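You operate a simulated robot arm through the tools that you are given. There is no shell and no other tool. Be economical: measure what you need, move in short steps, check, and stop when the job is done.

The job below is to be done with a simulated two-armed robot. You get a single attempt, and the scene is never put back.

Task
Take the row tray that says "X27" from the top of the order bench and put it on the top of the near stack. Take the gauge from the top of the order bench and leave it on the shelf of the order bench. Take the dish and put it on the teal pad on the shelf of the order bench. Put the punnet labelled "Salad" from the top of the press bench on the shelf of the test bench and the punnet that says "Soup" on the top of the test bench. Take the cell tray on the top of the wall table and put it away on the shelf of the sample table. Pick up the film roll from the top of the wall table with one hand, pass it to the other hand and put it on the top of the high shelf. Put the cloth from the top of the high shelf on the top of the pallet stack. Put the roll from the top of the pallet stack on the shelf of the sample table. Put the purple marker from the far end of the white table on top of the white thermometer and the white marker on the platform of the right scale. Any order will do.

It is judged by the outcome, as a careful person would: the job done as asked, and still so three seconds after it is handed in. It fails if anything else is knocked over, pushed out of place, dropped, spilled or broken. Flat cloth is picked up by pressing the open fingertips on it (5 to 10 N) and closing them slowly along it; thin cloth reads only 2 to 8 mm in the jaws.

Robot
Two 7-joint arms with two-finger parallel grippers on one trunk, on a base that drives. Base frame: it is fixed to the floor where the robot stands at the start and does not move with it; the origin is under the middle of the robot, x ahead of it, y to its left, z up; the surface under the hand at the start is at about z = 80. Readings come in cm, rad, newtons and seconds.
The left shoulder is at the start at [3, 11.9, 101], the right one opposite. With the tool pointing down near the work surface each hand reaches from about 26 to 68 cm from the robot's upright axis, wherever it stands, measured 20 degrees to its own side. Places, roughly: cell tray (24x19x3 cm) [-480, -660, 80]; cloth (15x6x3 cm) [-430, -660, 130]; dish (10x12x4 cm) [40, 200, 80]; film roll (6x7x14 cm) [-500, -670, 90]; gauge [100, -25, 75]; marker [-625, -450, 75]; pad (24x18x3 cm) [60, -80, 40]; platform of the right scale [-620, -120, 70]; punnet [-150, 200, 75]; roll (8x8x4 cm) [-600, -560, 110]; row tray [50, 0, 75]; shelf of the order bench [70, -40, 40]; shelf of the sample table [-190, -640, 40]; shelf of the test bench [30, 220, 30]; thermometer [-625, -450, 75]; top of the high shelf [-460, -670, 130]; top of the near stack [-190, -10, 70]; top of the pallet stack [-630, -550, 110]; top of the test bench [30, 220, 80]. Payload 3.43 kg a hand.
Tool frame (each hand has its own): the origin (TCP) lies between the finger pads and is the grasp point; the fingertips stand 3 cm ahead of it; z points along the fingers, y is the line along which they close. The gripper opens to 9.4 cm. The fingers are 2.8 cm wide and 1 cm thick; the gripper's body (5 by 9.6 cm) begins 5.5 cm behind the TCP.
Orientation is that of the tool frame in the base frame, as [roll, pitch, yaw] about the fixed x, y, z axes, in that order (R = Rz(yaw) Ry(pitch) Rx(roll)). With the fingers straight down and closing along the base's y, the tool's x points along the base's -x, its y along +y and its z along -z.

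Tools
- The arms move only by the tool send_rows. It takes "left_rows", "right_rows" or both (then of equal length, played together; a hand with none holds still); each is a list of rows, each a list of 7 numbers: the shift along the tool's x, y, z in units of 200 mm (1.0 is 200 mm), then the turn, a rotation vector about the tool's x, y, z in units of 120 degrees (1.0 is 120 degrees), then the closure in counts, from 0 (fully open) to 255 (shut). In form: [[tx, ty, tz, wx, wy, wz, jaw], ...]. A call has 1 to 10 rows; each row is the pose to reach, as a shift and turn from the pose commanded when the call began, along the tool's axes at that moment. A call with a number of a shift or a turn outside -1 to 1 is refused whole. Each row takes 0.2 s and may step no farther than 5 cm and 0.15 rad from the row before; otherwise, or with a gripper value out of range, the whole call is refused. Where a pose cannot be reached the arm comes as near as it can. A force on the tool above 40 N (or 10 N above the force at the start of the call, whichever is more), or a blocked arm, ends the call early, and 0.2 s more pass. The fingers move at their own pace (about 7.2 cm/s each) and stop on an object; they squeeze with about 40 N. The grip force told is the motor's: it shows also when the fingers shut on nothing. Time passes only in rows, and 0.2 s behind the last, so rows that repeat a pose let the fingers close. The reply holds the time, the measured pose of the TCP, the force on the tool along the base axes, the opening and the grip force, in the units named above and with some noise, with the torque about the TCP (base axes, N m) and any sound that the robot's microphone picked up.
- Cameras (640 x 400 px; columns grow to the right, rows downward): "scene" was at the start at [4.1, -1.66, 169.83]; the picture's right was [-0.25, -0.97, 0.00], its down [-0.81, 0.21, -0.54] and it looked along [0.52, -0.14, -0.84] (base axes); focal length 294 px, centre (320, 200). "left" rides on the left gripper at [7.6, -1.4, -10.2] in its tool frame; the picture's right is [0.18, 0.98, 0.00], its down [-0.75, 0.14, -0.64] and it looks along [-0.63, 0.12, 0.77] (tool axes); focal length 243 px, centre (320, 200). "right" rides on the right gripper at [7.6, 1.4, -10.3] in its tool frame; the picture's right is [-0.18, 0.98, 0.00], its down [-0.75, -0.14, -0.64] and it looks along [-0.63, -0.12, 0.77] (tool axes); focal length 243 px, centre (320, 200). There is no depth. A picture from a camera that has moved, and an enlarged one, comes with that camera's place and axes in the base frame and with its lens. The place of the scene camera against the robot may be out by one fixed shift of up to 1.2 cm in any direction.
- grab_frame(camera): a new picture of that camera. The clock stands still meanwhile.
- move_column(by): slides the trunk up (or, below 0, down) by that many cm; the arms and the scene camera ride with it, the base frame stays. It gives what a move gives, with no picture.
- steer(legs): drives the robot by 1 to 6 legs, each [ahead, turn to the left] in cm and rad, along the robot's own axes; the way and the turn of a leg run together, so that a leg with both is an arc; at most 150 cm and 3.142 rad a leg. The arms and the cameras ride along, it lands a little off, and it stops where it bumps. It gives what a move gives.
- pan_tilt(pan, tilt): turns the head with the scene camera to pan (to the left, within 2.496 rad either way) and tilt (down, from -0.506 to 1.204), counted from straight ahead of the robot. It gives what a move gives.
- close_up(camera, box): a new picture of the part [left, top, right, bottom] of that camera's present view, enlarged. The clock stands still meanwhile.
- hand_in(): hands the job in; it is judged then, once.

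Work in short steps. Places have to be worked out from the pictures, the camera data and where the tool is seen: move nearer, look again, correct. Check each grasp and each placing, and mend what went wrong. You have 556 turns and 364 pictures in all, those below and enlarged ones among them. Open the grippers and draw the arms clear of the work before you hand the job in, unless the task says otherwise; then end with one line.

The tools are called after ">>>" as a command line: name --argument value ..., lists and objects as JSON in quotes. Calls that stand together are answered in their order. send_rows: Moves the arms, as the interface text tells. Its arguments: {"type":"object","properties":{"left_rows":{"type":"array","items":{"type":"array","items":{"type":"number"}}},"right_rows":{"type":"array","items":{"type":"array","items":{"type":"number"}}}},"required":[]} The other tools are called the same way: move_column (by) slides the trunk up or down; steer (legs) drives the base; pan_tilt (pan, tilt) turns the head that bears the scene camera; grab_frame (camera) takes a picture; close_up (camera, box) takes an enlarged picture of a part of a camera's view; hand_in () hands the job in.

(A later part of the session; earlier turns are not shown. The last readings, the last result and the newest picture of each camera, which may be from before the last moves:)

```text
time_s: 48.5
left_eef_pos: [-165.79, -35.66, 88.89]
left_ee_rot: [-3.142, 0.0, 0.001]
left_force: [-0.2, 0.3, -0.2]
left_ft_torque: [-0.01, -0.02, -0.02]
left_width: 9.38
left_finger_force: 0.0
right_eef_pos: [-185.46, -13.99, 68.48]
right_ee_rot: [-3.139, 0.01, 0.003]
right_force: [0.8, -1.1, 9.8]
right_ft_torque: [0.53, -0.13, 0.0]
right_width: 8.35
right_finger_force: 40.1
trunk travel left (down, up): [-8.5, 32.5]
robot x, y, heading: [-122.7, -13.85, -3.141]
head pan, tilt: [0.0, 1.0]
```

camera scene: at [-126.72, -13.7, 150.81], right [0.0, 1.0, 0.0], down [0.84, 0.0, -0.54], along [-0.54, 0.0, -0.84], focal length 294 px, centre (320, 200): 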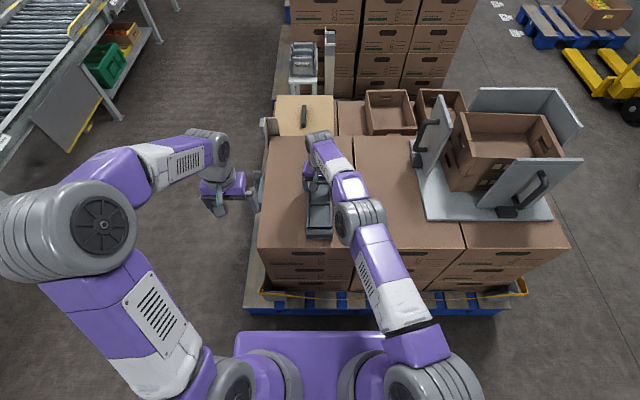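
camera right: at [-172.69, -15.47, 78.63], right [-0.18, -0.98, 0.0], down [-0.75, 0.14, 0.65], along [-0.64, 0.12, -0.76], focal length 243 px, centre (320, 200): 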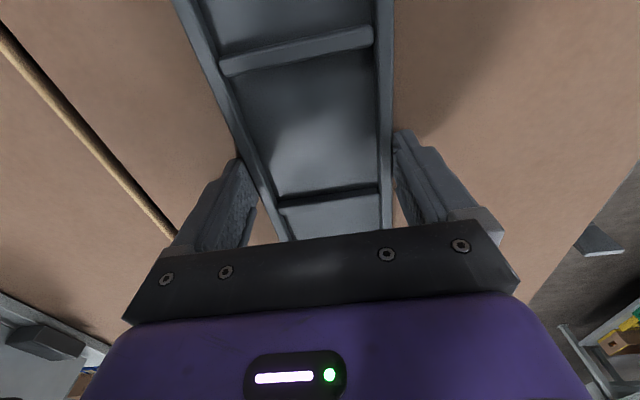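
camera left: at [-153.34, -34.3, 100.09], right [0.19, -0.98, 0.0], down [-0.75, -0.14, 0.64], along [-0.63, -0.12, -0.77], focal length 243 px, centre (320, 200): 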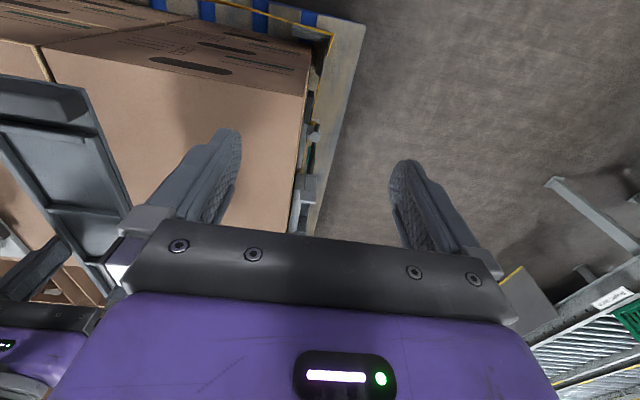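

Contact at ~10 N. Open and retreat.

>>> send_rows --right_rows '[[0, 0, 0, 0, 0, 0, 180], [0, 0, 0, 0, 0, 0, 80], [0, 0, 0, 0, 0, 0, 0], [0, 0, 0, 0, 0, 0, 0], [0, 0, -0.05, 0, 0, 0, 0], [0, 0, -0.2, 0, 0, 0, 0], [0, 0, -0.4, 0, 0, 0, 0], [0, 0, -0.6, 0, 0, 0, 0], [0.1, 0, -0.8, 0, 0, 0, 0]]'

>>> send_rows --right_rows '[[0.15, -0.1, -0.1, 0, 0, 0, 0], [0.35, -0.2, -0.1, 0, 0, 0, 0], [0.55, -0.3, -0.1, 0, 0, 0, 0], [0.75, -0.4, -0.1, 0, 0, 0, 0], [0.85, -0.5, -0.1, 0, 0, 0, 0]]'

>>> grab_frame --camera "scene"

```text
time_s: 50.5
left_eef_pos: [-165.83, -35.71, 88.84]
left_ee_rot: [-3.14, 0.0, 0.003]
left_force: [0.0, -0.3, 0.8]
left_ft_torque: [-0.02, 0.0, 0.01]
left_width: 9.43
left_finger_force: 0.0
right_eef_pos: [-183.2, -14.15, 84.33]
right_ee_rot: [3.14, 0.007, 0.004]
right_force: [-0.2, 0.5, 0.4]
right_ft_torque: [-0.01, 0.02, -0.02]
right_width: 9.4
right_finger_force: 0.0
trunk travel left (down, up): [-8.5, 32.5]
robot x, y, heading: [-122.24, -14.1, -3.136]
head pan, tilt: [0.0, 1.0]
```

```text
time_s: 51.7
left_eef_pos: [-165.87, -35.68, 88.91]
left_ee_rot: [3.142, 0.001, 0.004]
left_force: [0.4, -0.6, 0.8]
left_ft_torque: [-0.03, 0.04, 0.0]
left_width: 9.4
left_finger_force: 0.0
right_eef_pos: [-166.35, -4.06, 86.23]
right_ee_rot: [-3.142, 0.005, 0.004]
right_force: [-0.7, -0.8, 1.2]
right_ft_torque: [0.0, 0.0, -0.01]
right_width: 9.39
right_finger_force: 0.0
trunk travel left (down, up): [-8.5, 32.5]
robot x, y, heading: [-123.25, -13.81, -3.143]
head pan, tilt: [0.0, 1.0]
```

```text
334 pictures are left
camera scene: at [-126.55, -13.67, 150.82], right [0.0, 1.0, 0.0], down [0.84, 0.0, -0.54], along [-0.54, 0.0, -0.84], focal length 294 px, centre (320, 200)
```

scene: 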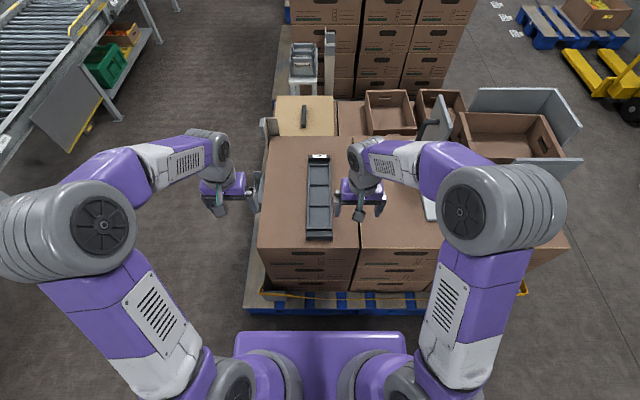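

Tray sits well on the box. Next the punnets: raise the trunk, back off, turn right toward the press bench and drive to view it.

>>> move_column --by 19

>>> steer --legs '[[-30, 0], [0, -1.571], [115, 0]]'

>>> pan_tilt --pan 0.3 --tilt 0.6

>>> grab_frame --camera "scene"

```text
time_s: 53.8
left_eef_pos: [-165.82, -35.72, 107.95]
left_ee_rot: [-3.141, 0.0, 0.002]
left_force: [-0.5, -0.2, 0.1]
left_ft_torque: [-0.01, 0.03, 0.0]
left_width: 9.43
left_finger_force: 0.1
right_eef_pos: [-166.36, -4.02, 105.25]
right_ee_rot: [-3.141, 0.008, 0.005]
right_force: [0.7, 0.0, 1.1]
right_ft_torque: [0.02, 0.01, -0.01]
right_width: 9.37
right_finger_force: 0.1
trunk travel left (down, up): [-27.5, 13.5]
robot x, y, heading: [-122.95, -14.18, -3.142]
head pan, tilt: [0.0, 1.0]
```

```text
time_s: 65.1
left_eef_pos: [-116.33, 144.3, 107.88]
left_ee_rot: [3.14, 0.001, -1.564]
left_force: [-0.1, 0.5, -0.2]
left_ft_torque: [0.01, -0.01, 0.04]
left_width: 9.39
left_finger_force: 0.0
right_eef_pos: [-84.72, 145.05, 105.26]
right_ee_rot: [3.141, 0.007, -1.562]
right_force: [0.0, -0.5, -0.3]
right_ft_torque: [-0.02, -0.02, 0.01]
right_width: 9.41
right_finger_force: 0.1
trunk travel left (down, up): [-27.5, 13.5]
robot x, y, heading: [-94.07, 101.26, 1.58]
head pan, tilt: [0.0, 1.0]
```

```text
time_s: 66.0
left_eef_pos: [-116.42, 144.35, 107.81]
left_ee_rot: [3.141, -0.001, -1.563]
left_force: [0.4, -0.4, 0.6]
left_ft_torque: [-0.01, -0.02, -0.03]
left_width: 9.43
left_finger_force: 0.0
right_eef_pos: [-84.66, 145.03, 105.2]
right_ee_rot: [-3.141, 0.006, -1.564]
right_force: [-0.8, -0.3, 0.0]
right_ft_torque: [0.01, 0.0, 0.01]
right_width: 9.4
right_finger_force: 0.0
trunk travel left (down, up): [-27.5, 13.5]
robot x, y, heading: [-94.13, 101.27, 1.576]
head pan, tilt: [0.3, 0.6]
```

```text
333 pictures are left
camera scene: at [-96.51, 107.12, 173.01], right [0.95, 0.3, 0.0], down [0.17, -0.54, -0.82], along [-0.25, 0.79, -0.57], focal length 294 px, centre (320, 200)
```

scene: 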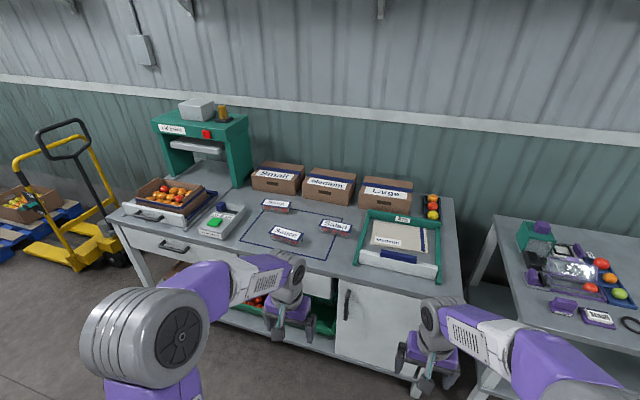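

>>> close_up --camera "scene" --box '[230, 180, 370, 260]'

>>> close_up --camera "scene" --box '[480, 210, 640, 340]'

```text
4.57 times, centred on (300, 220) of scene
camera zoom: at [-96.51, 107.12, 173.01], right [0.95, 0.3, 0.0], down [0.17, -0.54, -0.82], along [-0.25, 0.79, -0.57], focal length 1343 px, centre (411, 109)
```

zoom: 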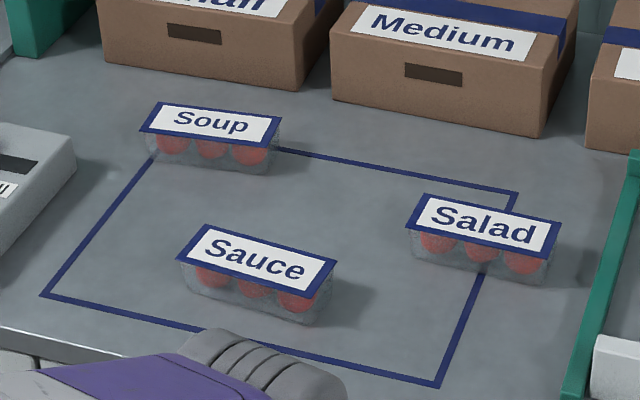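

```text
3.08 times, centred on (560, 275) of scene
camera zoom: at [-96.51, 107.12, 173.01], right [0.95, 0.3, 0.0], down [0.17, -0.54, -0.82], along [-0.25, 0.79, -0.57], focal length 904 px, centre (-418, -31)
```

zoom: 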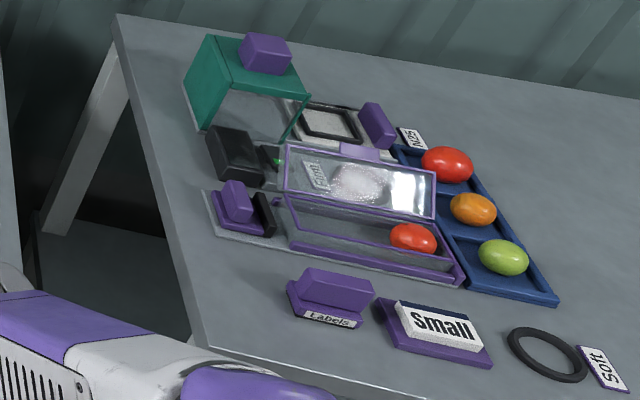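

Salad is near (-123,217) and Soup near (-159,225), bench front near y≈190. I drive to about (-141,150) facing the bench and look down.

>>> steer --legs '[[0, 0.765], [68, 0], [0, -0.77]]'

>>> pan_tilt --pan 0 --tilt 0.85

>>> grab_frame --camera "scene"

```text
time_s: 73.8
left_eef_pos: [-164.45, 193.4, 107.94]
left_ee_rot: [-3.139, 0.0, -1.565]
left_force: [0.7, 0.1, -0.2]
left_ft_torque: [0.0, -0.01, 0.01]
left_width: 9.4
left_finger_force: 0.0
right_eef_pos: [-132.78, 193.9, 105.03]
right_ee_rot: [-3.141, 0.005, -1.565]
right_force: [0.9, 0.1, -0.6]
right_ft_torque: [0.01, 0.0, -0.01]
right_width: 9.4
right_finger_force: 0.0
trunk travel left (down, up): [-27.5, 13.5]
robot x, y, heading: [-142.33, 150.42, 1.573]
head pan, tilt: [0.3, 0.6]
```

```text
time_s: 74.6
left_eef_pos: [-164.32, 193.32, 107.84]
left_ee_rot: [-3.141, 0.0, -1.566]
left_force: [0.0, 0.6, -0.2]
left_ft_torque: [-0.01, -0.01, 0.01]
left_width: 9.41
left_finger_force: 0.0
right_eef_pos: [-132.8, 193.93, 105.07]
right_ee_rot: [-3.141, 0.007, -1.565]
right_force: [0.1, 0.4, 0.0]
right_ft_torque: [0.0, 0.01, -0.01]
right_width: 9.4
right_finger_force: 0.0
trunk travel left (down, up): [-27.5, 13.5]
robot x, y, heading: [-142.25, 150.43, 1.575]
head pan, tilt: [0.0, 0.85]
```

```text
330 pictures are left
camera scene: at [-141.98, 155.46, 170.94], right [1.0, 0.01, 0.0], down [0.0, -0.75, -0.66], along [0.0, 0.66, -0.75], focal length 294 px, centre (320, 200)
```

scene: 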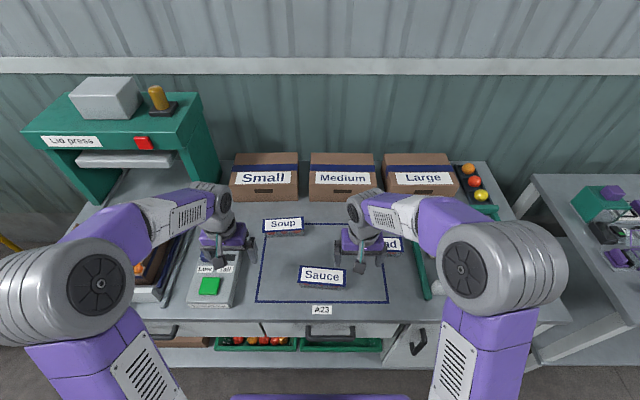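

Bench front is about y 188. Enlarge punnets for positions.

>>> close_up --camera "scene" --box '[250, 205, 410, 305]'

>>> grab_frame --camera "right"

>>> grab_frame --camera "left"

```text
4.00 times, centred on (330, 255) of scene
camera zoom: at [-141.98, 155.46, 170.94], right [1.0, 0.01, 0.0], down [0.0, -0.75, -0.66], along [0.0, 0.66, -0.75], focal length 1175 px, centre (280, -20)
```

zoom: 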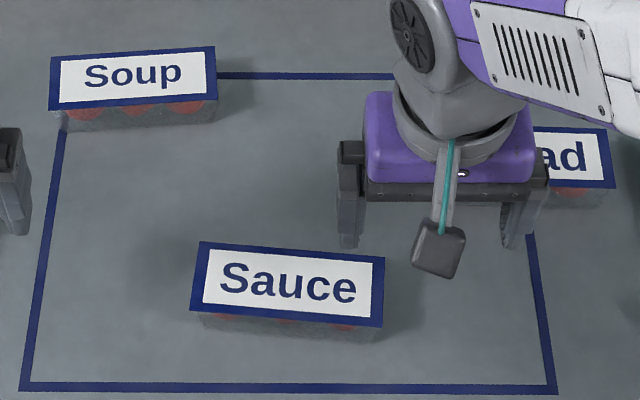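

```text
328 pictures are left
camera right: at [-134.08, 186.31, 115.32], right [-0.98, 0.18, 0.0], down [0.14, 0.75, 0.65], along [0.11, 0.64, -0.76], focal length 243 px, centre (320, 200)
```

right: 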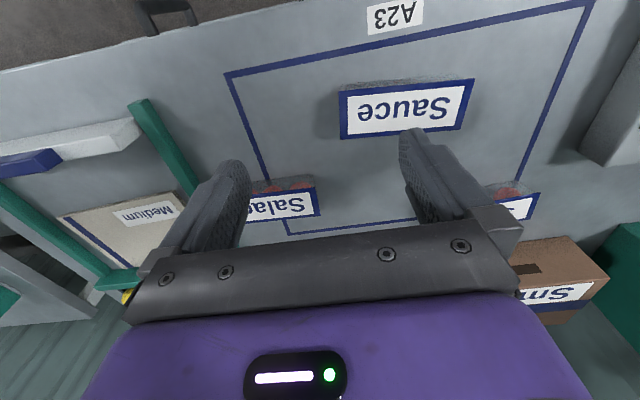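

```text
327 pictures are left
camera left: at [-162.93, 185.67, 118.08], right [-0.98, -0.19, 0.0], down [-0.15, 0.75, 0.64], along [-0.12, 0.63, -0.77], focal length 243 px, centre (320, 200)
```

left: 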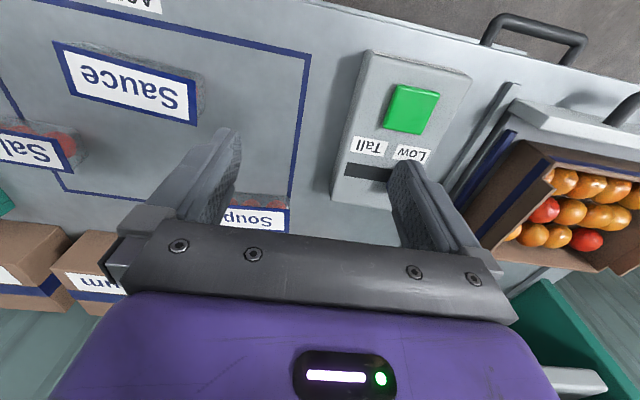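

From several views the lids are at z≈85.5: Soup at (-155.3,218.7) with its long axis at +0.095 rad, Salad at (-121.5,210.6) at -0.075 rad, lid ≈15×6 cm. I advance 5 cm and turn both wrists 90° so fingers close across the short side.

>>> steer --legs '[[5, 0]]'

>>> send_rows --left_rows '[[0, 0, 0, 0, 0, -0.07, 0], [0, 0, 0, 0, 0, -0.14, 0], [0, 0, 0, 0, 0, -0.21, 0], [0, 0, 0, 0, 0, -0.28, 0], [0, 0, 0, 0, 0, -0.35, 0], [0, 0, 0, 0, 0, -0.42, 0], [0, 0, 0, 0, 0, -0.49, 0], [0, 0, 0, 0, 0, -0.56, 0], [0, 0, 0, 0, 0, -0.63, 0], [0, 0, 0, 0, 0, -0.7, 0]]' --right_rows '[[0, 0, 0, 0, 0, 0.07, 0], [0, 0, 0, 0, 0, 0.14, 0], [0, 0, 0, 0, 0, 0.21, 0], [0, 0, 0, 0, 0, 0.28, 0], [0, 0, 0, 0, 0, 0.35, 0], [0, 0, 0, 0, 0, 0.42, 0], [0, 0, 0, 0, 0, 0.49, 0], [0, 0, 0, 0, 0, 0.56, 0], [0, 0, 0, 0, 0, 0.63, 0], [0, 0, 0, 0, 0, 0.7, 0]]'

>>> grab_frame --camera "scene"

```text
time_s: 75.5
left_eef_pos: [-164.3, 198.37, 107.88]
left_ee_rot: [-3.14, -0.002, -1.566]
left_force: [0.4, 1.1, 0.4]
left_ft_torque: [-0.01, -0.02, 0.0]
left_width: 9.4
left_finger_force: 0.1
right_eef_pos: [-132.77, 199.03, 105.07]
right_ee_rot: [-3.141, 0.006, -1.565]
right_force: [-0.2, 0.4, -0.4]
right_ft_torque: [-0.01, 0.04, 0.02]
right_width: 9.37
right_finger_force: 0.0
trunk travel left (down, up): [-27.5, 13.5]
robot x, y, heading: [-142.18, 155.43, 1.577]
head pan, tilt: [0.0, 0.85]
```

```text
time_s: 77.7
left_eef_pos: [-164.3, 198.32, 107.86]
left_ee_rot: [-3.141, 0.001, -0.097]
left_force: [0.5, 0.0, -0.3]
left_ft_torque: [-0.01, 0.0, -0.01]
left_width: 9.41
left_finger_force: 0.0
right_eef_pos: [-132.85, 198.84, 105.2]
right_ee_rot: [3.135, 0.002, -3.034]
right_force: [0.3, 0.3, 0.7]
right_ft_torque: [0.02, 0.01, 0.01]
right_width: 9.4
right_finger_force: 0.0
trunk travel left (down, up): [-27.5, 13.5]
robot x, y, heading: [-142.8, 155.68, 1.58]
head pan, tilt: [0.0, 0.85]
```

```text
326 pictures are left
camera scene: at [-142.0, 160.4, 170.93], right [1.0, 0.01, 0.0], down [0.0, -0.75, -0.66], along [0.0, 0.66, -0.75], focal length 294 px, centre (320, 200)
```

scene: 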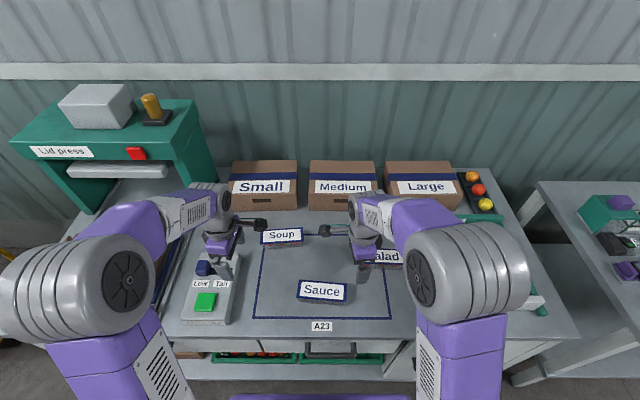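

Wrists turn fine. Now bring the left hand over Soup and the right over Salad, staying at z≈97.

>>> send_rows --left_rows '[[0.058, -0.167, 0.09, 0, 0, -0.015, 0], [0.116, -0.333, 0.18, 0, 0, -0.03, 0], [0.175, -0.5, 0.27, 0, 0, -0.045, 0], [0.233, -0.667, 0.36, 0, 0, -0.06, 0], [0.29, -0.833, 0.45, 0, 0, -0.075, 0], [0.349, -1, 0.54, 0, 0, -0.0917, 0], [0.349, -1, 0.54, 0, 0, -0.0917, 0]]' --right_rows '[[-0.105, 0.087, 0.07, 0, 0, 0.015, 0], [-0.21, 0.175, 0.14, 0, 0, 0.03, 0], [-0.314, 0.262, 0.21, 0, 0, 0.045, 0], [-0.418, 0.35, 0.28, 0, 0, 0.06, 0], [-0.52, 0.437, 0.35, 0, 0, 0.075, 0], [-0.627, 0.524, 0.41, 0, 0, 0.087, 0], [-0.627, 0.524, 0.41, 0, 0, 0.087, 0]]'

>>> grab_frame --camera "left"

>>> grab_frame --camera "right"

>>> close_up --camera "scene" --box '[220, 180, 420, 310]'

```text
time_s: 79.3
left_eef_pos: [-155.5, 217.44, 96.98]
left_ee_rot: [-3.14, -0.002, 0.093]
left_force: [0.3, -1.3, -0.1]
left_ft_torque: [0.03, -0.04, 0.01]
left_width: 9.41
left_finger_force: 0.1
right_eef_pos: [-121.61, 210.62, 97.15]
right_ee_rot: [3.134, 0.0, 3.072]
right_force: [-0.1, -0.2, -0.6]
right_ft_torque: [0.01, 0.03, 0.01]
right_width: 9.38
right_finger_force: 0.2
trunk travel left (down, up): [-27.5, 13.5]
robot x, y, heading: [-142.47, 155.46, 1.573]
head pan, tilt: [0.0, 0.85]
```

```text
325 pictures are left
camera left: at [-148.05, 219.47, 107.35], right [0.28, -0.96, 0.0], down [-0.74, -0.21, 0.64], along [-0.62, -0.18, -0.77], focal length 243 px, centre (320, 200)
```

left: 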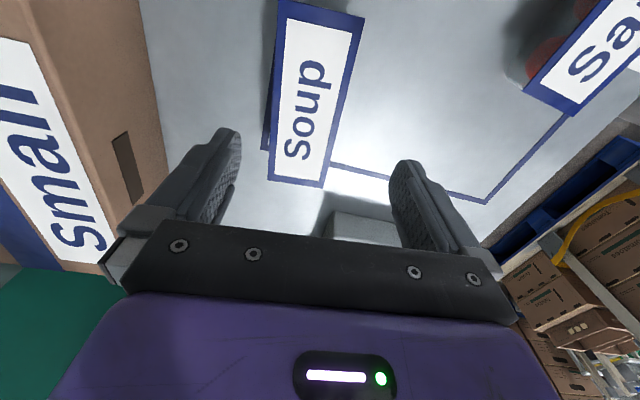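

```text
324 pictures are left
camera right: at [-128.99, 212.58, 107.35], right [0.25, 0.97, 0.01], down [0.74, -0.2, 0.64], along [0.62, -0.16, -0.77], focal length 243 px, centre (320, 200)
```

right: 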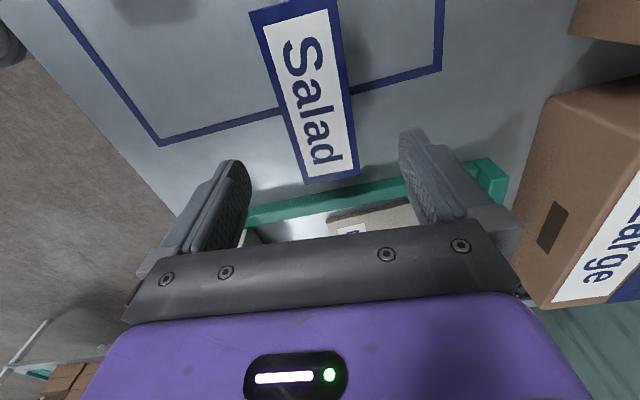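

```text
3.08 times, centred on (320, 245) of scene
camera zoom: at [-142.06, 160.23, 170.94], right [1.0, 0.01, 0.0], down [0.0, -0.75, -0.66], along [0.0, 0.66, -0.75], focal length 904 px, centre (320, 62)
```

zoom: 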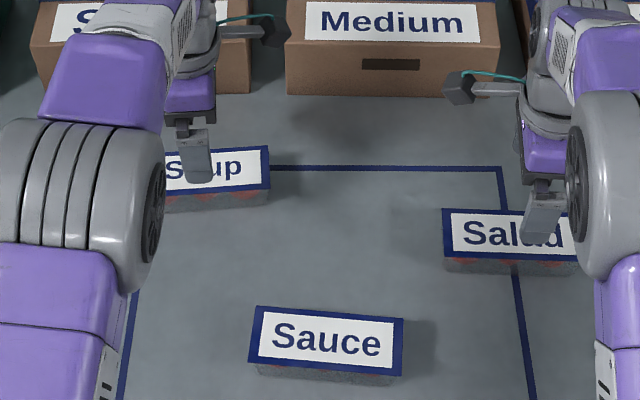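

Hand views put Soup's centreline ~1.1 cm further in y and Salad nearly centred. Correct and descend to TCP z≈86.

>>> send_rows --left_rows '[[-0.02, -0.058, 0.1, 0, 0, 0, 0], [-0.04, -0.058, 0.2, 0, 0, 0, 0], [-0.04, -0.058, 0.35, 0, 0, 0, 0], [-0.04, -0.058, 0.45, 0, 0, 0, 0], [-0.04, -0.058, 0.53, 0, 0, 0, 0], [-0.04, -0.058, 0.53, 0, 0, 0, 0]]' --right_rows '[[0, -0.015, 0.1, 0, 0, 0, 0], [0, -0.015, 0.2, 0, 0, 0, 0], [0, -0.015, 0.35, 0, 0, 0, 0], [0, -0.015, 0.45, 0, 0, 0, 0], [0, -0.015, 0.53, 0, 0, 0, 0], [0, -0.015, 0.53, 0, 0, 0, 0]]'

>>> grab_frame --camera "left"

>>> grab_frame --camera "right"

```text
time_s: 80.7
left_eef_pos: [-156.5, 218.58, 86.38]
left_ee_rot: [-3.141, 0.001, 0.092]
left_force: [-0.5, 0.1, -0.4]
left_ft_torque: [0.01, 0.02, -0.02]
left_width: 9.4
left_finger_force: 0.1
right_eef_pos: [-121.51, 210.58, 86.51]
right_ee_rot: [3.136, -0.001, 3.07]
right_force: [0.8, 0.1, -0.1]
right_ft_torque: [-0.05, -0.04, 0.0]
right_width: 9.41
right_finger_force: 0.0
trunk travel left (down, up): [-27.5, 13.5]
robot x, y, heading: [-142.78, 155.26, 1.573]
head pan, tilt: [0.0, 0.85]
```

```text
322 pictures are left
camera left: at [-148.97, 220.56, 96.69], right [0.27, -0.96, 0.0], down [-0.74, -0.21, 0.64], along [-0.62, -0.18, -0.77], focal length 243 px, centre (320, 200)
```

left: 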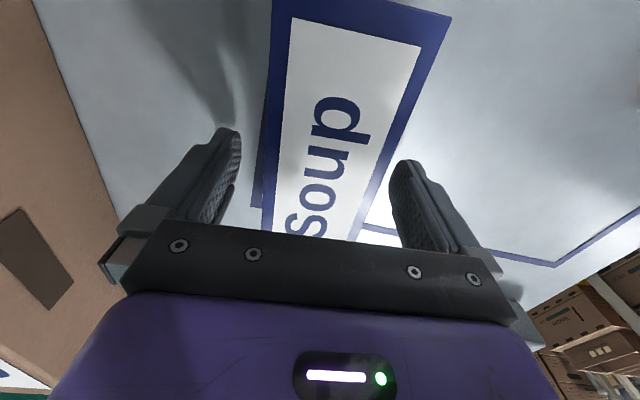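

```text
321 pictures are left
camera right: at [-128.96, 212.43, 96.61], right [0.25, 0.97, 0.01], down [0.74, -0.2, 0.64], along [0.62, -0.16, -0.77], focal length 243 px, centre (320, 200)
```

right: 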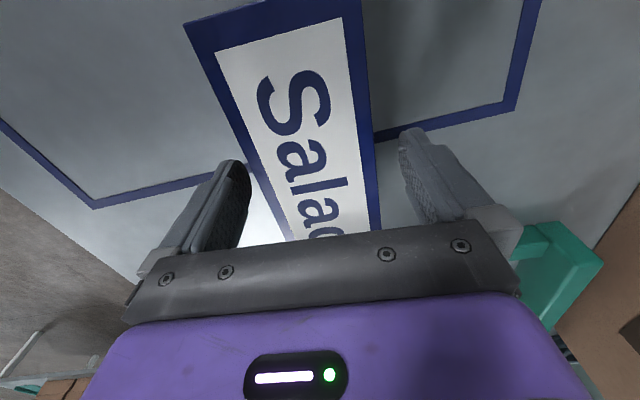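

Both lids lie between the fingers. Descend another 1.5 cm.

>>> send_rows --left_rows '[[0, 0, 0.03, 0, 0, 0, 0], [0, 0, 0.055, 0, 0, 0, 0], [0, 0, 0.075, 0, 0, 0, 0]]' --right_rows '[[0, 0, 0.03, 0, 0, 0, 0], [0, 0, 0.055, 0, 0, 0, 0], [0, 0, 0.075, 0, 0, 0, 0]]'

>>> close_up --camera "scene" --box '[220, 180, 440, 310]'

```text
time_s: 81.5
left_eef_pos: [-156.36, 218.47, 85.06]
left_ee_rot: [-3.141, 0.0, 0.093]
left_force: [-0.8, 0.2, 1.0]
left_ft_torque: [-0.05, 0.03, -0.01]
left_width: 9.32
left_finger_force: 0.1
right_eef_pos: [-121.51, 210.54, 85.05]
right_ee_rot: [3.134, 0.0, 3.071]
right_force: [-0.5, -1.3, 7.7]
right_ft_torque: [-0.55, -0.06, 0.02]
right_width: 9.41
right_finger_force: 0.1
trunk travel left (down, up): [-27.5, 13.5]
robot x, y, heading: [-142.24, 155.67, 1.578]
head pan, tilt: [0.0, 0.85]
```

```text
2.91 times, centred on (330, 245) of scene
camera zoom: at [-142.02, 160.28, 170.95], right [1.0, 0.01, 0.0], down [0.0, -0.75, -0.66], along [0.0, 0.66, -0.75], focal length 855 px, centre (291, 69)
```

zoom: 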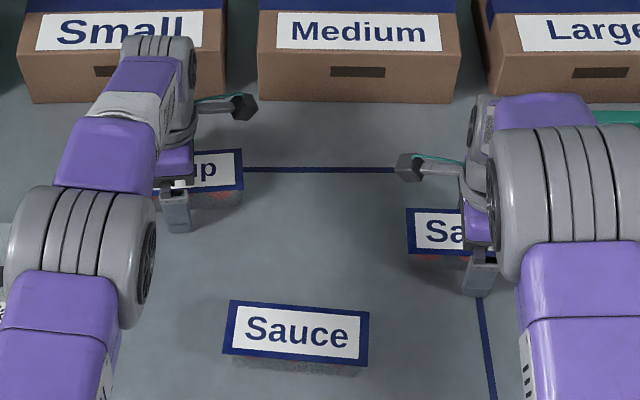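

Fingertips just touch the bench (≈z 82). Raise 3 mm and close gradually.

>>> send_rows --left_rows '[[0, 0, -0.015, 0, 0, 0, 40], [0, 0, -0.015, 0, 0, 0, 70], [0, 0, -0.015, 0, 0, 0, 90], [0, 0, -0.015, 0, 0, 0, 100], [0, 0, -0.015, 0, 0, 0, 110]]' --right_rows '[[0, 0, -0.02, 0, 0, 0, 40], [0, 0, -0.02, 0, 0, 0, 70], [0, 0, -0.02, 0, 0, 0, 90], [0, 0, -0.02, 0, 0, 0, 100], [0, 0, -0.02, 0, 0, 0, 110]]'

```text
time_s: 82.7
left_eef_pos: [-156.29, 218.57, 85.18]
left_ee_rot: [-3.14, -0.001, 0.092]
left_force: [-1.2, -0.5, 0.7]
left_ft_torque: [-0.06, 0.0, -0.02]
left_width: 6.36
left_finger_force: 39.8
right_eef_pos: [-121.36, 210.66, 85.34]
right_ee_rot: [3.134, 0.001, 3.07]
right_force: [-0.1, 0.0, 0.4]
right_ft_torque: [-0.01, 0.03, -0.02]
right_width: 6.43
right_finger_force: 40.3
trunk travel left (down, up): [-27.5, 13.5]
robot x, y, heading: [-142.29, 155.52, 1.577]
head pan, tilt: [0.0, 0.85]
```

Both gripped at 6.4 cm. Lift both.

>>> send_rows --left_rows '[[0, 0, -0.05, 0, 0, 0, 140], [0, 0, -0.15, 0, 0, 0, 140], [0, 0, -0.3, 0, 0, 0, 140], [0, 0, -0.5, 0, 0, 0, 140], [0, 0, -0.7, 0, 0, 0, 140], [0, 0, -0.9, 0, 0, 0, 140], [0, 0, -0.9, 0, 0, 0, 140]]' --right_rows '[[0, 0, -0.05, 0, 0, 0, 140], [0, 0, -0.15, 0, 0, 0, 140], [0, 0, -0.3, 0, 0, 0, 140], [0, 0, -0.5, 0, 0, 0, 140], [0, 0, -0.7, 0, 0, 0, 140], [0, 0, -0.9, 0, 0, 0, 140], [0, 0, -0.9, 0, 0, 0, 140]]'

>>> grab_frame --camera "scene"

```text
time_s: 84.3
left_eef_pos: [-156.32, 218.8, 103.16]
left_ee_rot: [3.141, 0.0, 0.093]
left_force: [0.2, 0.4, -1.0]
left_ft_torque: [0.02, -0.01, -0.01]
left_width: 6.35
left_finger_force: 39.7
right_eef_pos: [-121.45, 210.44, 103.19]
right_ee_rot: [3.135, 0.001, 3.07]
right_force: [-0.5, 0.6, -1.1]
right_ft_torque: [-0.02, 0.0, 0.01]
right_width: 6.4
right_finger_force: 39.5
trunk travel left (down, up): [-27.5, 13.5]
robot x, y, heading: [-142.5, 155.53, 1.572]
head pan, tilt: [0.0, 0.85]
```

```text
319 pictures are left
camera scene: at [-141.98, 160.53, 170.92], right [1.0, 0.01, 0.0], down [0.0, -0.75, -0.66], along [0.0, 0.66, -0.75], focal length 294 px, centre (320, 200)
```

scene: 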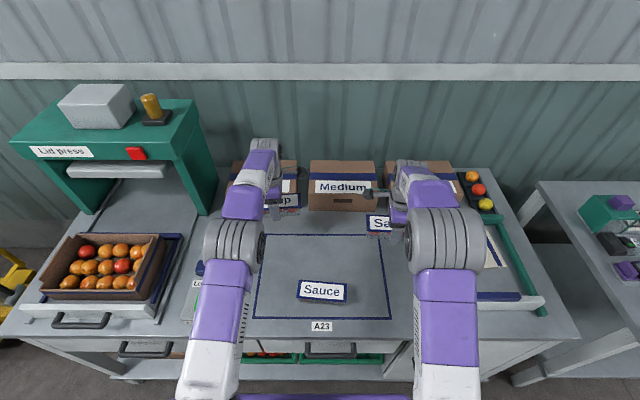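

Both punnets are held. Draw the hands back, back away, and drive along to the test bench.

>>> send_rows --left_rows '[[0, 0.2, -0.1, 0, 0, 0, 140], [0, 0.4, -0.2, 0, 0, 0, 140], [0, 0.6, -0.2, 0, 0, 0, 140], [0, 0.8, -0.2, 0, 0, 0, 140], [0, 1, -0.2, 0, 0, 0, 140]]' --right_rows '[[0, -0.2, -0.1, 0, 0, 0, 140], [0, -0.4, -0.2, 0, 0, 0, 140], [0, -0.55, -0.2, 0, 0, 0, 140], [0, -0.65, -0.2, 0, 0, 0, 140], [0, -0.65, -0.2, 0, 0, 0, 140]]'

>>> steer --legs '[[-40, 0], [0, -1.571], [145, 0], [15, 0], [0, 1.571]]'

>>> pan_tilt --pan 0 --tilt 0.6

>>> grab_frame --camera "scene"

```text
time_s: 85.5
left_eef_pos: [-154.41, 198.55, 107.16]
left_ee_rot: [-3.141, 0.001, 0.092]
left_force: [0.2, 0.3, -0.8]
left_ft_torque: [-0.01, 0.01, 0.0]
left_width: 6.39
left_finger_force: 39.6
right_eef_pos: [-122.49, 197.4, 107.37]
right_ee_rot: [3.133, -0.001, 3.07]
right_force: [0.0, -0.3, -1.7]
right_ft_torque: [0.02, -0.02, 0.0]
right_width: 6.39
right_finger_force: 39.7
trunk travel left (down, up): [-27.5, 13.5]
robot x, y, heading: [-142.34, 155.42, 1.575]
head pan, tilt: [0.0, 0.85]
```

```text
time_s: 103.4
left_eef_pos: [6.53, 160.24, 107.19]
left_ee_rot: [-3.141, -0.001, 0.088]
left_force: [0.0, 1.3, -1.8]
left_ft_torque: [-0.01, 0.01, 0.0]
left_width: 6.36
left_finger_force: 39.6
right_eef_pos: [38.55, 158.82, 107.25]
right_ee_rot: [3.135, -0.002, 3.066]
right_force: [0.6, -0.8, -2.6]
right_ft_torque: [0.01, -0.02, 0.01]
right_width: 6.39
right_finger_force: 40.0
trunk travel left (down, up): [-27.5, 13.5]
robot x, y, heading: [18.55, 117.15, 1.574]
head pan, tilt: [0.0, 0.85]
```

```text
time_s: 104.2
left_eef_pos: [6.53, 160.22, 107.16]
left_ee_rot: [-3.141, 0.001, 0.088]
left_force: [-0.6, -0.1, -2.0]
left_ft_torque: [-0.02, 0.03, 0.04]
left_width: 6.4
left_finger_force: 39.8
right_eef_pos: [38.6, 158.87, 107.32]
right_ee_rot: [3.136, 0.0, 3.067]
right_force: [-0.6, -0.1, -1.3]
right_ft_torque: [0.02, -0.01, -0.01]
right_width: 6.42
right_finger_force: 40.3
trunk travel left (down, up): [-27.5, 13.5]
robot x, y, heading: [18.7, 116.69, 1.573]
head pan, tilt: [0.0, 0.6]
```

```text
318 pictures are left
camera scene: at [18.92, 122.99, 173.01], right [1.0, 0.0, 0.0], down [0.0, -0.57, -0.82], along [0.0, 0.82, -0.57], focal length 294 px, centre (320, 200)
```

scene: 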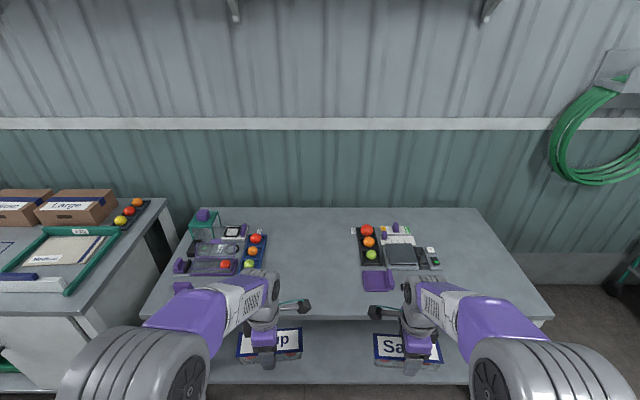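

The purple dish is at about (41.7,199.6); the shelf under the bench looks empty and there's a free strip on the top near x≈13. First Salad to the shelf: draw hands in (left raised), drive 14 cm ahead, trunk down.

>>> send_rows --left_rows '[[0, 0.1, -0.2, 0, 0, 0, 140], [0, 0.2, -0.4, 0, 0, 0, 140], [0, 0.3, -0.6, 0, 0, 0, 140], [0, 0.4, -0.75, 0, 0, 0, 140]]' --right_rows '[[0, -0.1, 0, 0, 0, 0, 140], [0, -0.2, 0, 0, 0, 0, 140], [0, -0.3, 0, 0, 0, 0, 140], [0, -0.35, 0, 0, 0, 0, 140]]'

>>> steer --legs '[[14, 0]]'

>>> move_column --by -27

>>> pan_tilt --pan -0.15 --tilt 0.6

>>> grab_frame --camera "scene"

>>> grab_frame --camera "right"

```text
time_s: 105.2
left_eef_pos: [7.13, 152.2, 122.2]
left_ee_rot: [-3.141, -0.001, 0.09]
left_force: [-0.1, -0.7, 0.0]
left_ft_torque: [-0.01, 0.02, -0.02]
left_width: 6.36
left_finger_force: 39.9
right_eef_pos: [38.1, 151.77, 107.31]
right_ee_rot: [3.136, 0.0, 3.068]
right_force: [0.1, 0.3, -0.8]
right_ft_torque: [0.03, 0.01, -0.01]
right_width: 6.39
right_finger_force: 39.9
trunk travel left (down, up): [-27.5, 13.5]
robot x, y, heading: [18.72, 116.67, 1.571]
head pan, tilt: [0.0, 0.6]
```

```text
time_s: 106.5
left_eef_pos: [7.19, 166.23, 122.2]
left_ee_rot: [3.141, 0.001, 0.088]
left_force: [1.5, 0.8, -1.3]
left_ft_torque: [-0.04, -0.01, 0.02]
left_width: 6.38
left_finger_force: 39.9
right_eef_pos: [38.07, 165.97, 107.21]
right_ee_rot: [3.135, 0.0, 3.067]
right_force: [0.1, 0.3, -0.9]
right_ft_torque: [-0.02, 0.0, 0.06]
right_width: 6.4
right_finger_force: 40.3
trunk travel left (down, up): [-27.5, 13.5]
robot x, y, heading: [18.32, 130.95, 1.57]
head pan, tilt: [0.0, 0.6]
```

```text
time_s: 109.3
left_eef_pos: [7.17, 166.14, 95.09]
left_ee_rot: [-3.141, 0.0, 0.088]
left_force: [-0.1, -0.6, -0.5]
left_ft_torque: [-0.02, 0.03, 0.0]
left_width: 6.38
left_finger_force: 40.0
right_eef_pos: [37.93, 165.86, 80.24]
right_ee_rot: [3.135, 0.0, 3.066]
right_force: [-0.2, -0.3, -0.9]
right_ft_torque: [0.04, 0.04, -0.03]
right_width: 6.38
right_finger_force: 39.7
trunk travel left (down, up): [-0.5, 40.5]
robot x, y, heading: [18.27, 131.31, 1.572]
head pan, tilt: [0.0, 0.6]
```

```text
time_s: 110.0
left_eef_pos: [7.24, 166.17, 95.13]
left_ee_rot: [-3.142, 0.001, 0.09]
left_force: [0.2, -0.3, -1.9]
left_ft_torque: [0.05, 0.0, -0.01]
left_width: 6.38
left_finger_force: 39.6
right_eef_pos: [38.12, 165.81, 80.26]
right_ee_rot: [3.135, 0.001, 3.066]
right_force: [-0.6, -0.5, -1.1]
right_ft_torque: [-0.03, 0.0, 0.0]
right_width: 6.37
right_finger_force: 39.9
trunk travel left (down, up): [-0.5, 40.5]
robot x, y, heading: [18.26, 131.26, 1.574]
head pan, tilt: [-0.15, 0.6]
```

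```text
317 pictures are left
camera scene: at [20.2, 136.87, 146.02], right [0.99, -0.15, 0.0], down [-0.08, -0.56, -0.82], along [0.12, 0.82, -0.57], focal length 294 px, centre (320, 200)
```

scene: 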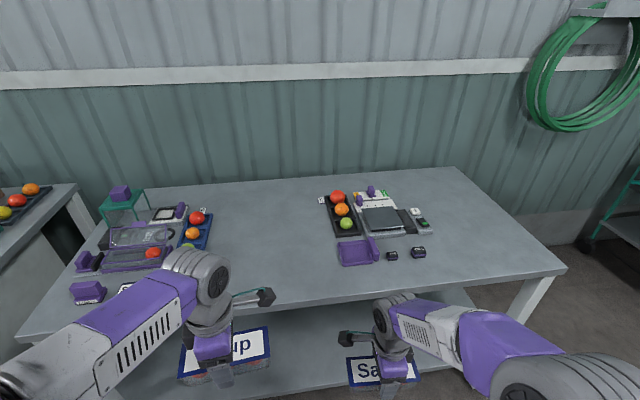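

```text
316 pictures are left
camera right: at [30.59, 167.83, 90.41], right [0.26, 0.97, 0.01], down [0.74, -0.2, 0.64], along [0.62, -0.16, -0.77], focal length 243 px, centre (320, 200)
```

right: 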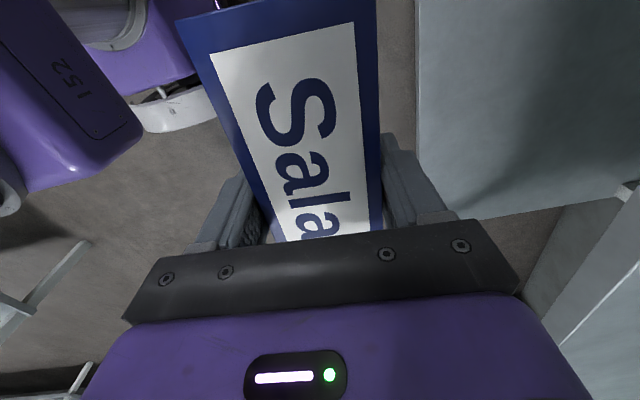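

Clear of the edge. Lower the right hand with Salad to z≈50 in front of the bench and look at the shelf.

>>> send_rows --right_rows '[[0, 0, 0.2, 0, 0, 0, 140], [0, 0, 0.4, 0, 0, 0, 140], [0, 0, 0.6, 0, 0, 0, 140], [0, 0, 0.8, 0, 0, 0, 140], [0, 0, 1, 0, 0, 0, 140]]'

>>> send_rows --right_rows '[[0, 0, 0.2, 0, 0, 0, 140], [0, 0, 0.4, 0, 0, 0, 140], [0, 0, 0.5, 0, 0, 0, 140]]'

>>> grab_frame --camera "right"

>>> grab_frame --camera "scene"

```text
time_s: 111.2
left_eef_pos: [7.34, 166.2, 95.13]
left_ee_rot: [-3.141, -0.001, 0.09]
left_force: [0.8, 0.2, -1.8]
left_ft_torque: [0.01, 0.02, 0.0]
left_width: 6.37
left_finger_force: 39.7
right_eef_pos: [38.16, 166.03, 60.06]
right_ee_rot: [3.135, -0.001, 3.066]
right_force: [0.1, -0.6, -1.4]
right_ft_torque: [0.0, -0.03, 0.0]
right_width: 6.38
right_finger_force: 39.7
trunk travel left (down, up): [-0.5, 40.5]
robot x, y, heading: [18.82, 130.89, 1.573]
head pan, tilt: [-0.15, 0.6]
```

```text
time_s: 112.0
left_eef_pos: [7.3, 166.11, 95.15]
left_ee_rot: [3.14, 0.0, 0.087]
left_force: [0.6, 0.2, -1.6]
left_ft_torque: [0.0, 0.01, 0.01]
left_width: 6.38
left_finger_force: 39.9
right_eef_pos: [37.99, 166.02, 50.25]
right_ee_rot: [3.134, 0.0, 3.067]
right_force: [-0.2, 0.4, -1.5]
right_ft_torque: [0.01, -0.02, -0.03]
right_width: 6.4
right_finger_force: 40.0
trunk travel left (down, up): [-0.5, 40.5]
robot x, y, heading: [18.6, 131.24, 1.573]
head pan, tilt: [-0.15, 0.6]
```

```text
315 pictures are left
camera right: at [30.56, 168.06, 60.37], right [0.26, 0.97, 0.01], down [0.74, -0.2, 0.64], along [0.62, -0.16, -0.77], focal length 243 px, centre (320, 200)
```

right: 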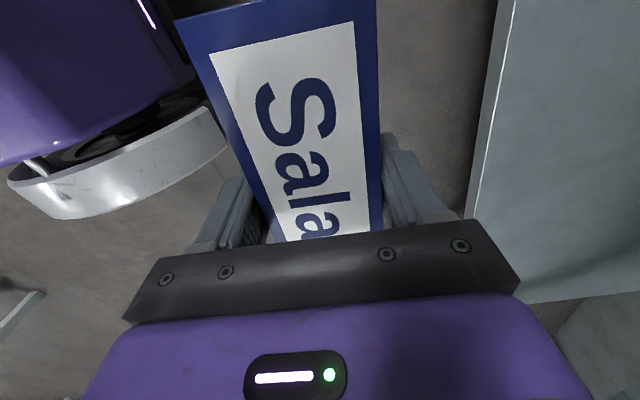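

```text
314 pictures are left
camera scene: at [20.22, 136.87, 146.02], right [0.99, -0.15, 0.0], down [-0.08, -0.56, -0.82], along [0.12, 0.82, -0.57], focal length 294 px, centre (320, 200)
```

scene: 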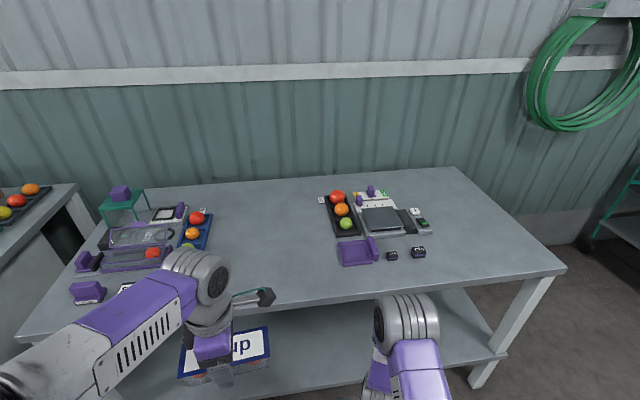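

Need the shelf height better: lower to z≈45 and view the shelf edge again.

>>> send_rows --right_rows '[[0, 0, 0.15, 0, 0, 0, 140], [0, 0, 0.3, 0, 0, 0, 140], [0, 0, 0.3, 0, 0, 0, 140]]'

>>> grab_frame --camera "right"

```text
time_s: 112.8
left_eef_pos: [7.25, 166.28, 95.12]
left_ee_rot: [3.141, 0.001, 0.089]
left_force: [0.2, 0.7, -0.7]
left_ft_torque: [0.03, 0.03, -0.04]
left_width: 6.39
left_finger_force: 40.2
right_eef_pos: [38.02, 166.15, 44.18]
right_ee_rot: [3.137, -0.001, 3.07]
right_force: [0.3, -0.3, -1.4]
right_ft_torque: [-0.01, 0.01, 0.01]
right_width: 6.36
right_finger_force: 40.0
trunk travel left (down, up): [-0.5, 40.5]
robot x, y, heading: [18.47, 131.23, 1.566]
head pan, tilt: [-0.15, 0.6]
```

```text
313 pictures are left
camera right: at [30.57, 168.03, 54.34], right [0.26, 0.97, 0.01], down [0.74, -0.2, 0.64], along [0.62, -0.16, -0.77], focal length 243 px, centre (320, 200)
```

right: 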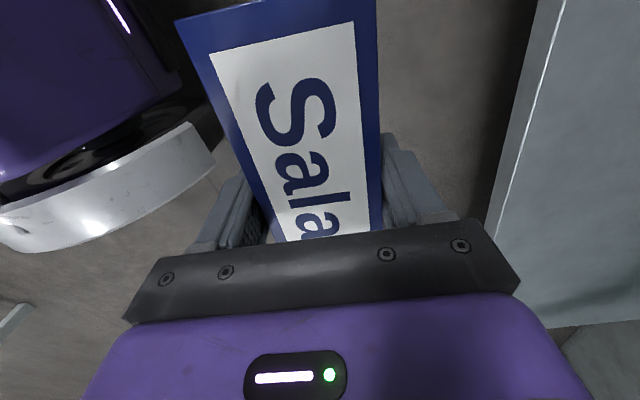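

Shelf solves to z≈31, front edge y≈185.7. Lower to z≈38, then push in to y≈194 in steps with the arm nearly extended so the forearm stays under the bench top.

>>> steer --legs '[[3, 0]]'

>>> send_rows --right_rows '[[0, 0, 0.15, 0, 0, 0, 140], [0, 0, 0.28, 0, 0, 0, 140], [0, 0.2, 0.28, 0, 0, 0, 140], [0, 0.4, 0.28, 0, 0, 0, 140]]'

>>> pan_tilt --pan -0.4 --tilt 0.75

>>> grab_frame --camera "scene"

>>> grab_frame --camera "right"

```text
time_s: 113.6
left_eef_pos: [7.12, 169.31, 95.16]
left_ee_rot: [-3.141, 0.001, 0.088]
left_force: [-0.2, -0.2, -1.5]
left_ft_torque: [0.02, -0.02, -0.02]
left_width: 6.35
left_finger_force: 40.0
right_eef_pos: [38.05, 169.1, 44.06]
right_ee_rot: [3.137, -0.001, 3.065]
right_force: [-0.4, -0.6, -1.3]
right_ft_torque: [0.03, 0.01, 0.0]
right_width: 6.37
right_finger_force: 40.3
trunk travel left (down, up): [-0.5, 40.5]
robot x, y, heading: [18.47, 133.91, 1.573]
head pan, tilt: [-0.15, 0.6]
```

```text
time_s: 114.6
left_eef_pos: [7.17, 169.24, 95.16]
left_ee_rot: [-3.141, 0.001, 0.09]
left_force: [0.3, -0.8, -1.2]
left_ft_torque: [-0.02, -0.01, 0.0]
left_width: 6.37
left_finger_force: 39.8
right_eef_pos: [38.56, 177.02, 38.55]
right_ee_rot: [3.137, -0.003, 3.069]
right_force: [0.3, 0.4, -0.8]
right_ft_torque: [0.0, 0.01, 0.01]
right_width: 6.38
right_finger_force: 40.4
trunk travel left (down, up): [-0.5, 40.5]
robot x, y, heading: [18.6, 134.1, 1.571]
head pan, tilt: [-0.15, 0.6]
```

```text
time_s: 115.4
left_eef_pos: [7.33, 169.14, 95.15]
left_ee_rot: [3.141, 0.0, 0.088]
left_force: [-0.7, 0.6, -2.0]
left_ft_torque: [0.0, 0.01, -0.01]
left_width: 6.41
left_finger_force: 39.8
right_eef_pos: [38.58, 177.12, 38.5]
right_ee_rot: [3.135, -0.001, 3.066]
right_force: [0.3, -0.7, -1.1]
right_ft_torque: [-0.05, 0.01, 0.01]
right_width: 6.36
right_finger_force: 40.3
trunk travel left (down, up): [-0.5, 40.5]
robot x, y, heading: [18.4, 133.89, 1.577]
head pan, tilt: [-0.4, 0.75]
```

```text
312 pictures are left
camera scene: at [22.1, 138.77, 144.73], right [0.92, -0.39, 0.0], down [-0.26, -0.63, -0.73], along [0.28, 0.67, -0.68], focal length 294 px, centre (320, 200)
```

scene: 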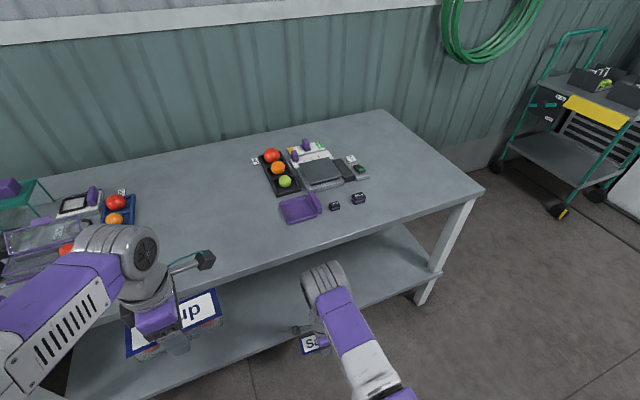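

```text
311 pictures are left
camera right: at [31.21, 179.02, 48.8], right [0.26, 0.97, 0.01], down [0.74, -0.2, 0.64], along [0.62, -0.16, -0.77], focal length 243 px, centre (320, 200)
```

right: 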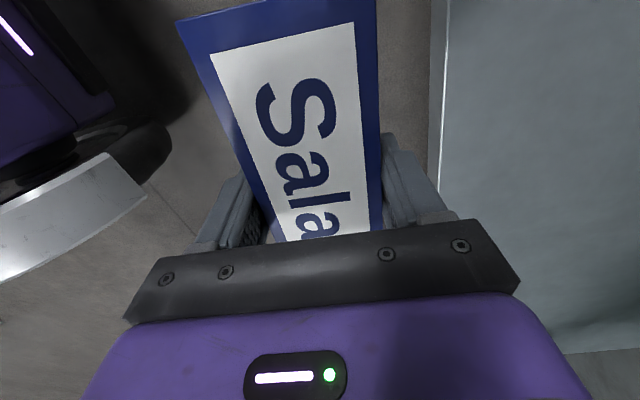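

The wrist is well below the bench top. Push in another 13 cm, checking force.

>>> send_rows --right_rows '[[0, 0.15, 0, 0, 0, 0, 140], [0, 0.3, 0, 0, 0, 0, 140], [0, 0.45, 0, 0, 0, 0, 140], [0, 0.6, 0, 0, 0, 0, 140], [0, 0.7, 0, 0, 0, 0, 140]]'

>>> grab_frame --camera "right"

>>> grab_frame --camera "scene"

```text
time_s: 116.6
left_eef_pos: [7.27, 169.25, 95.14]
left_ee_rot: [3.14, 0.0, 0.089]
left_force: [0.2, -0.4, 0.3]
left_ft_torque: [-0.01, 0.01, 0.0]
left_width: 6.36
left_finger_force: 39.5
right_eef_pos: [39.67, 190.83, 38.69]
right_ee_rot: [3.139, -0.001, 3.069]
right_force: [0.4, -0.3, -1.6]
right_ft_torque: [-0.03, -0.03, 0.02]
right_width: 6.37
right_finger_force: 40.1
trunk travel left (down, up): [-0.5, 40.5]
robot x, y, heading: [18.27, 133.89, 1.568]
head pan, tilt: [-0.4, 0.75]
```

```text
310 pictures are left
camera right: at [32.27, 192.91, 48.88], right [0.26, 0.97, 0.0], down [0.74, -0.2, 0.64], along [0.62, -0.16, -0.77], focal length 243 px, centre (320, 200)
```

right: 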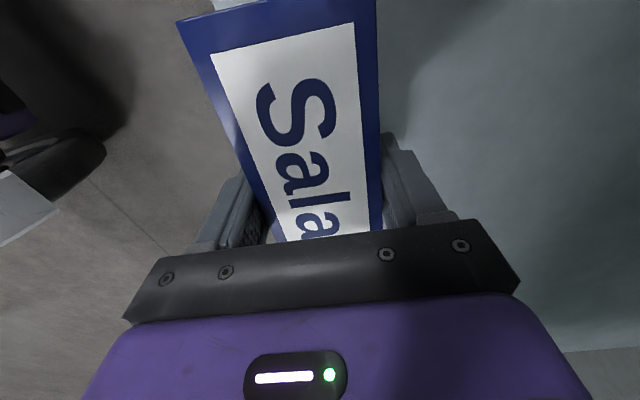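

```text
309 pictures are left
camera scene: at [22.12, 138.77, 144.73], right [0.92, -0.39, 0.0], down [-0.26, -0.63, -0.73], along [0.28, 0.67, -0.68], focal length 294 px, centre (320, 200)
```

scene: 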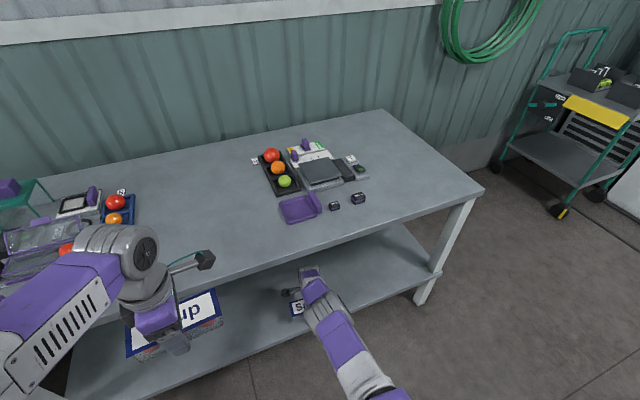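

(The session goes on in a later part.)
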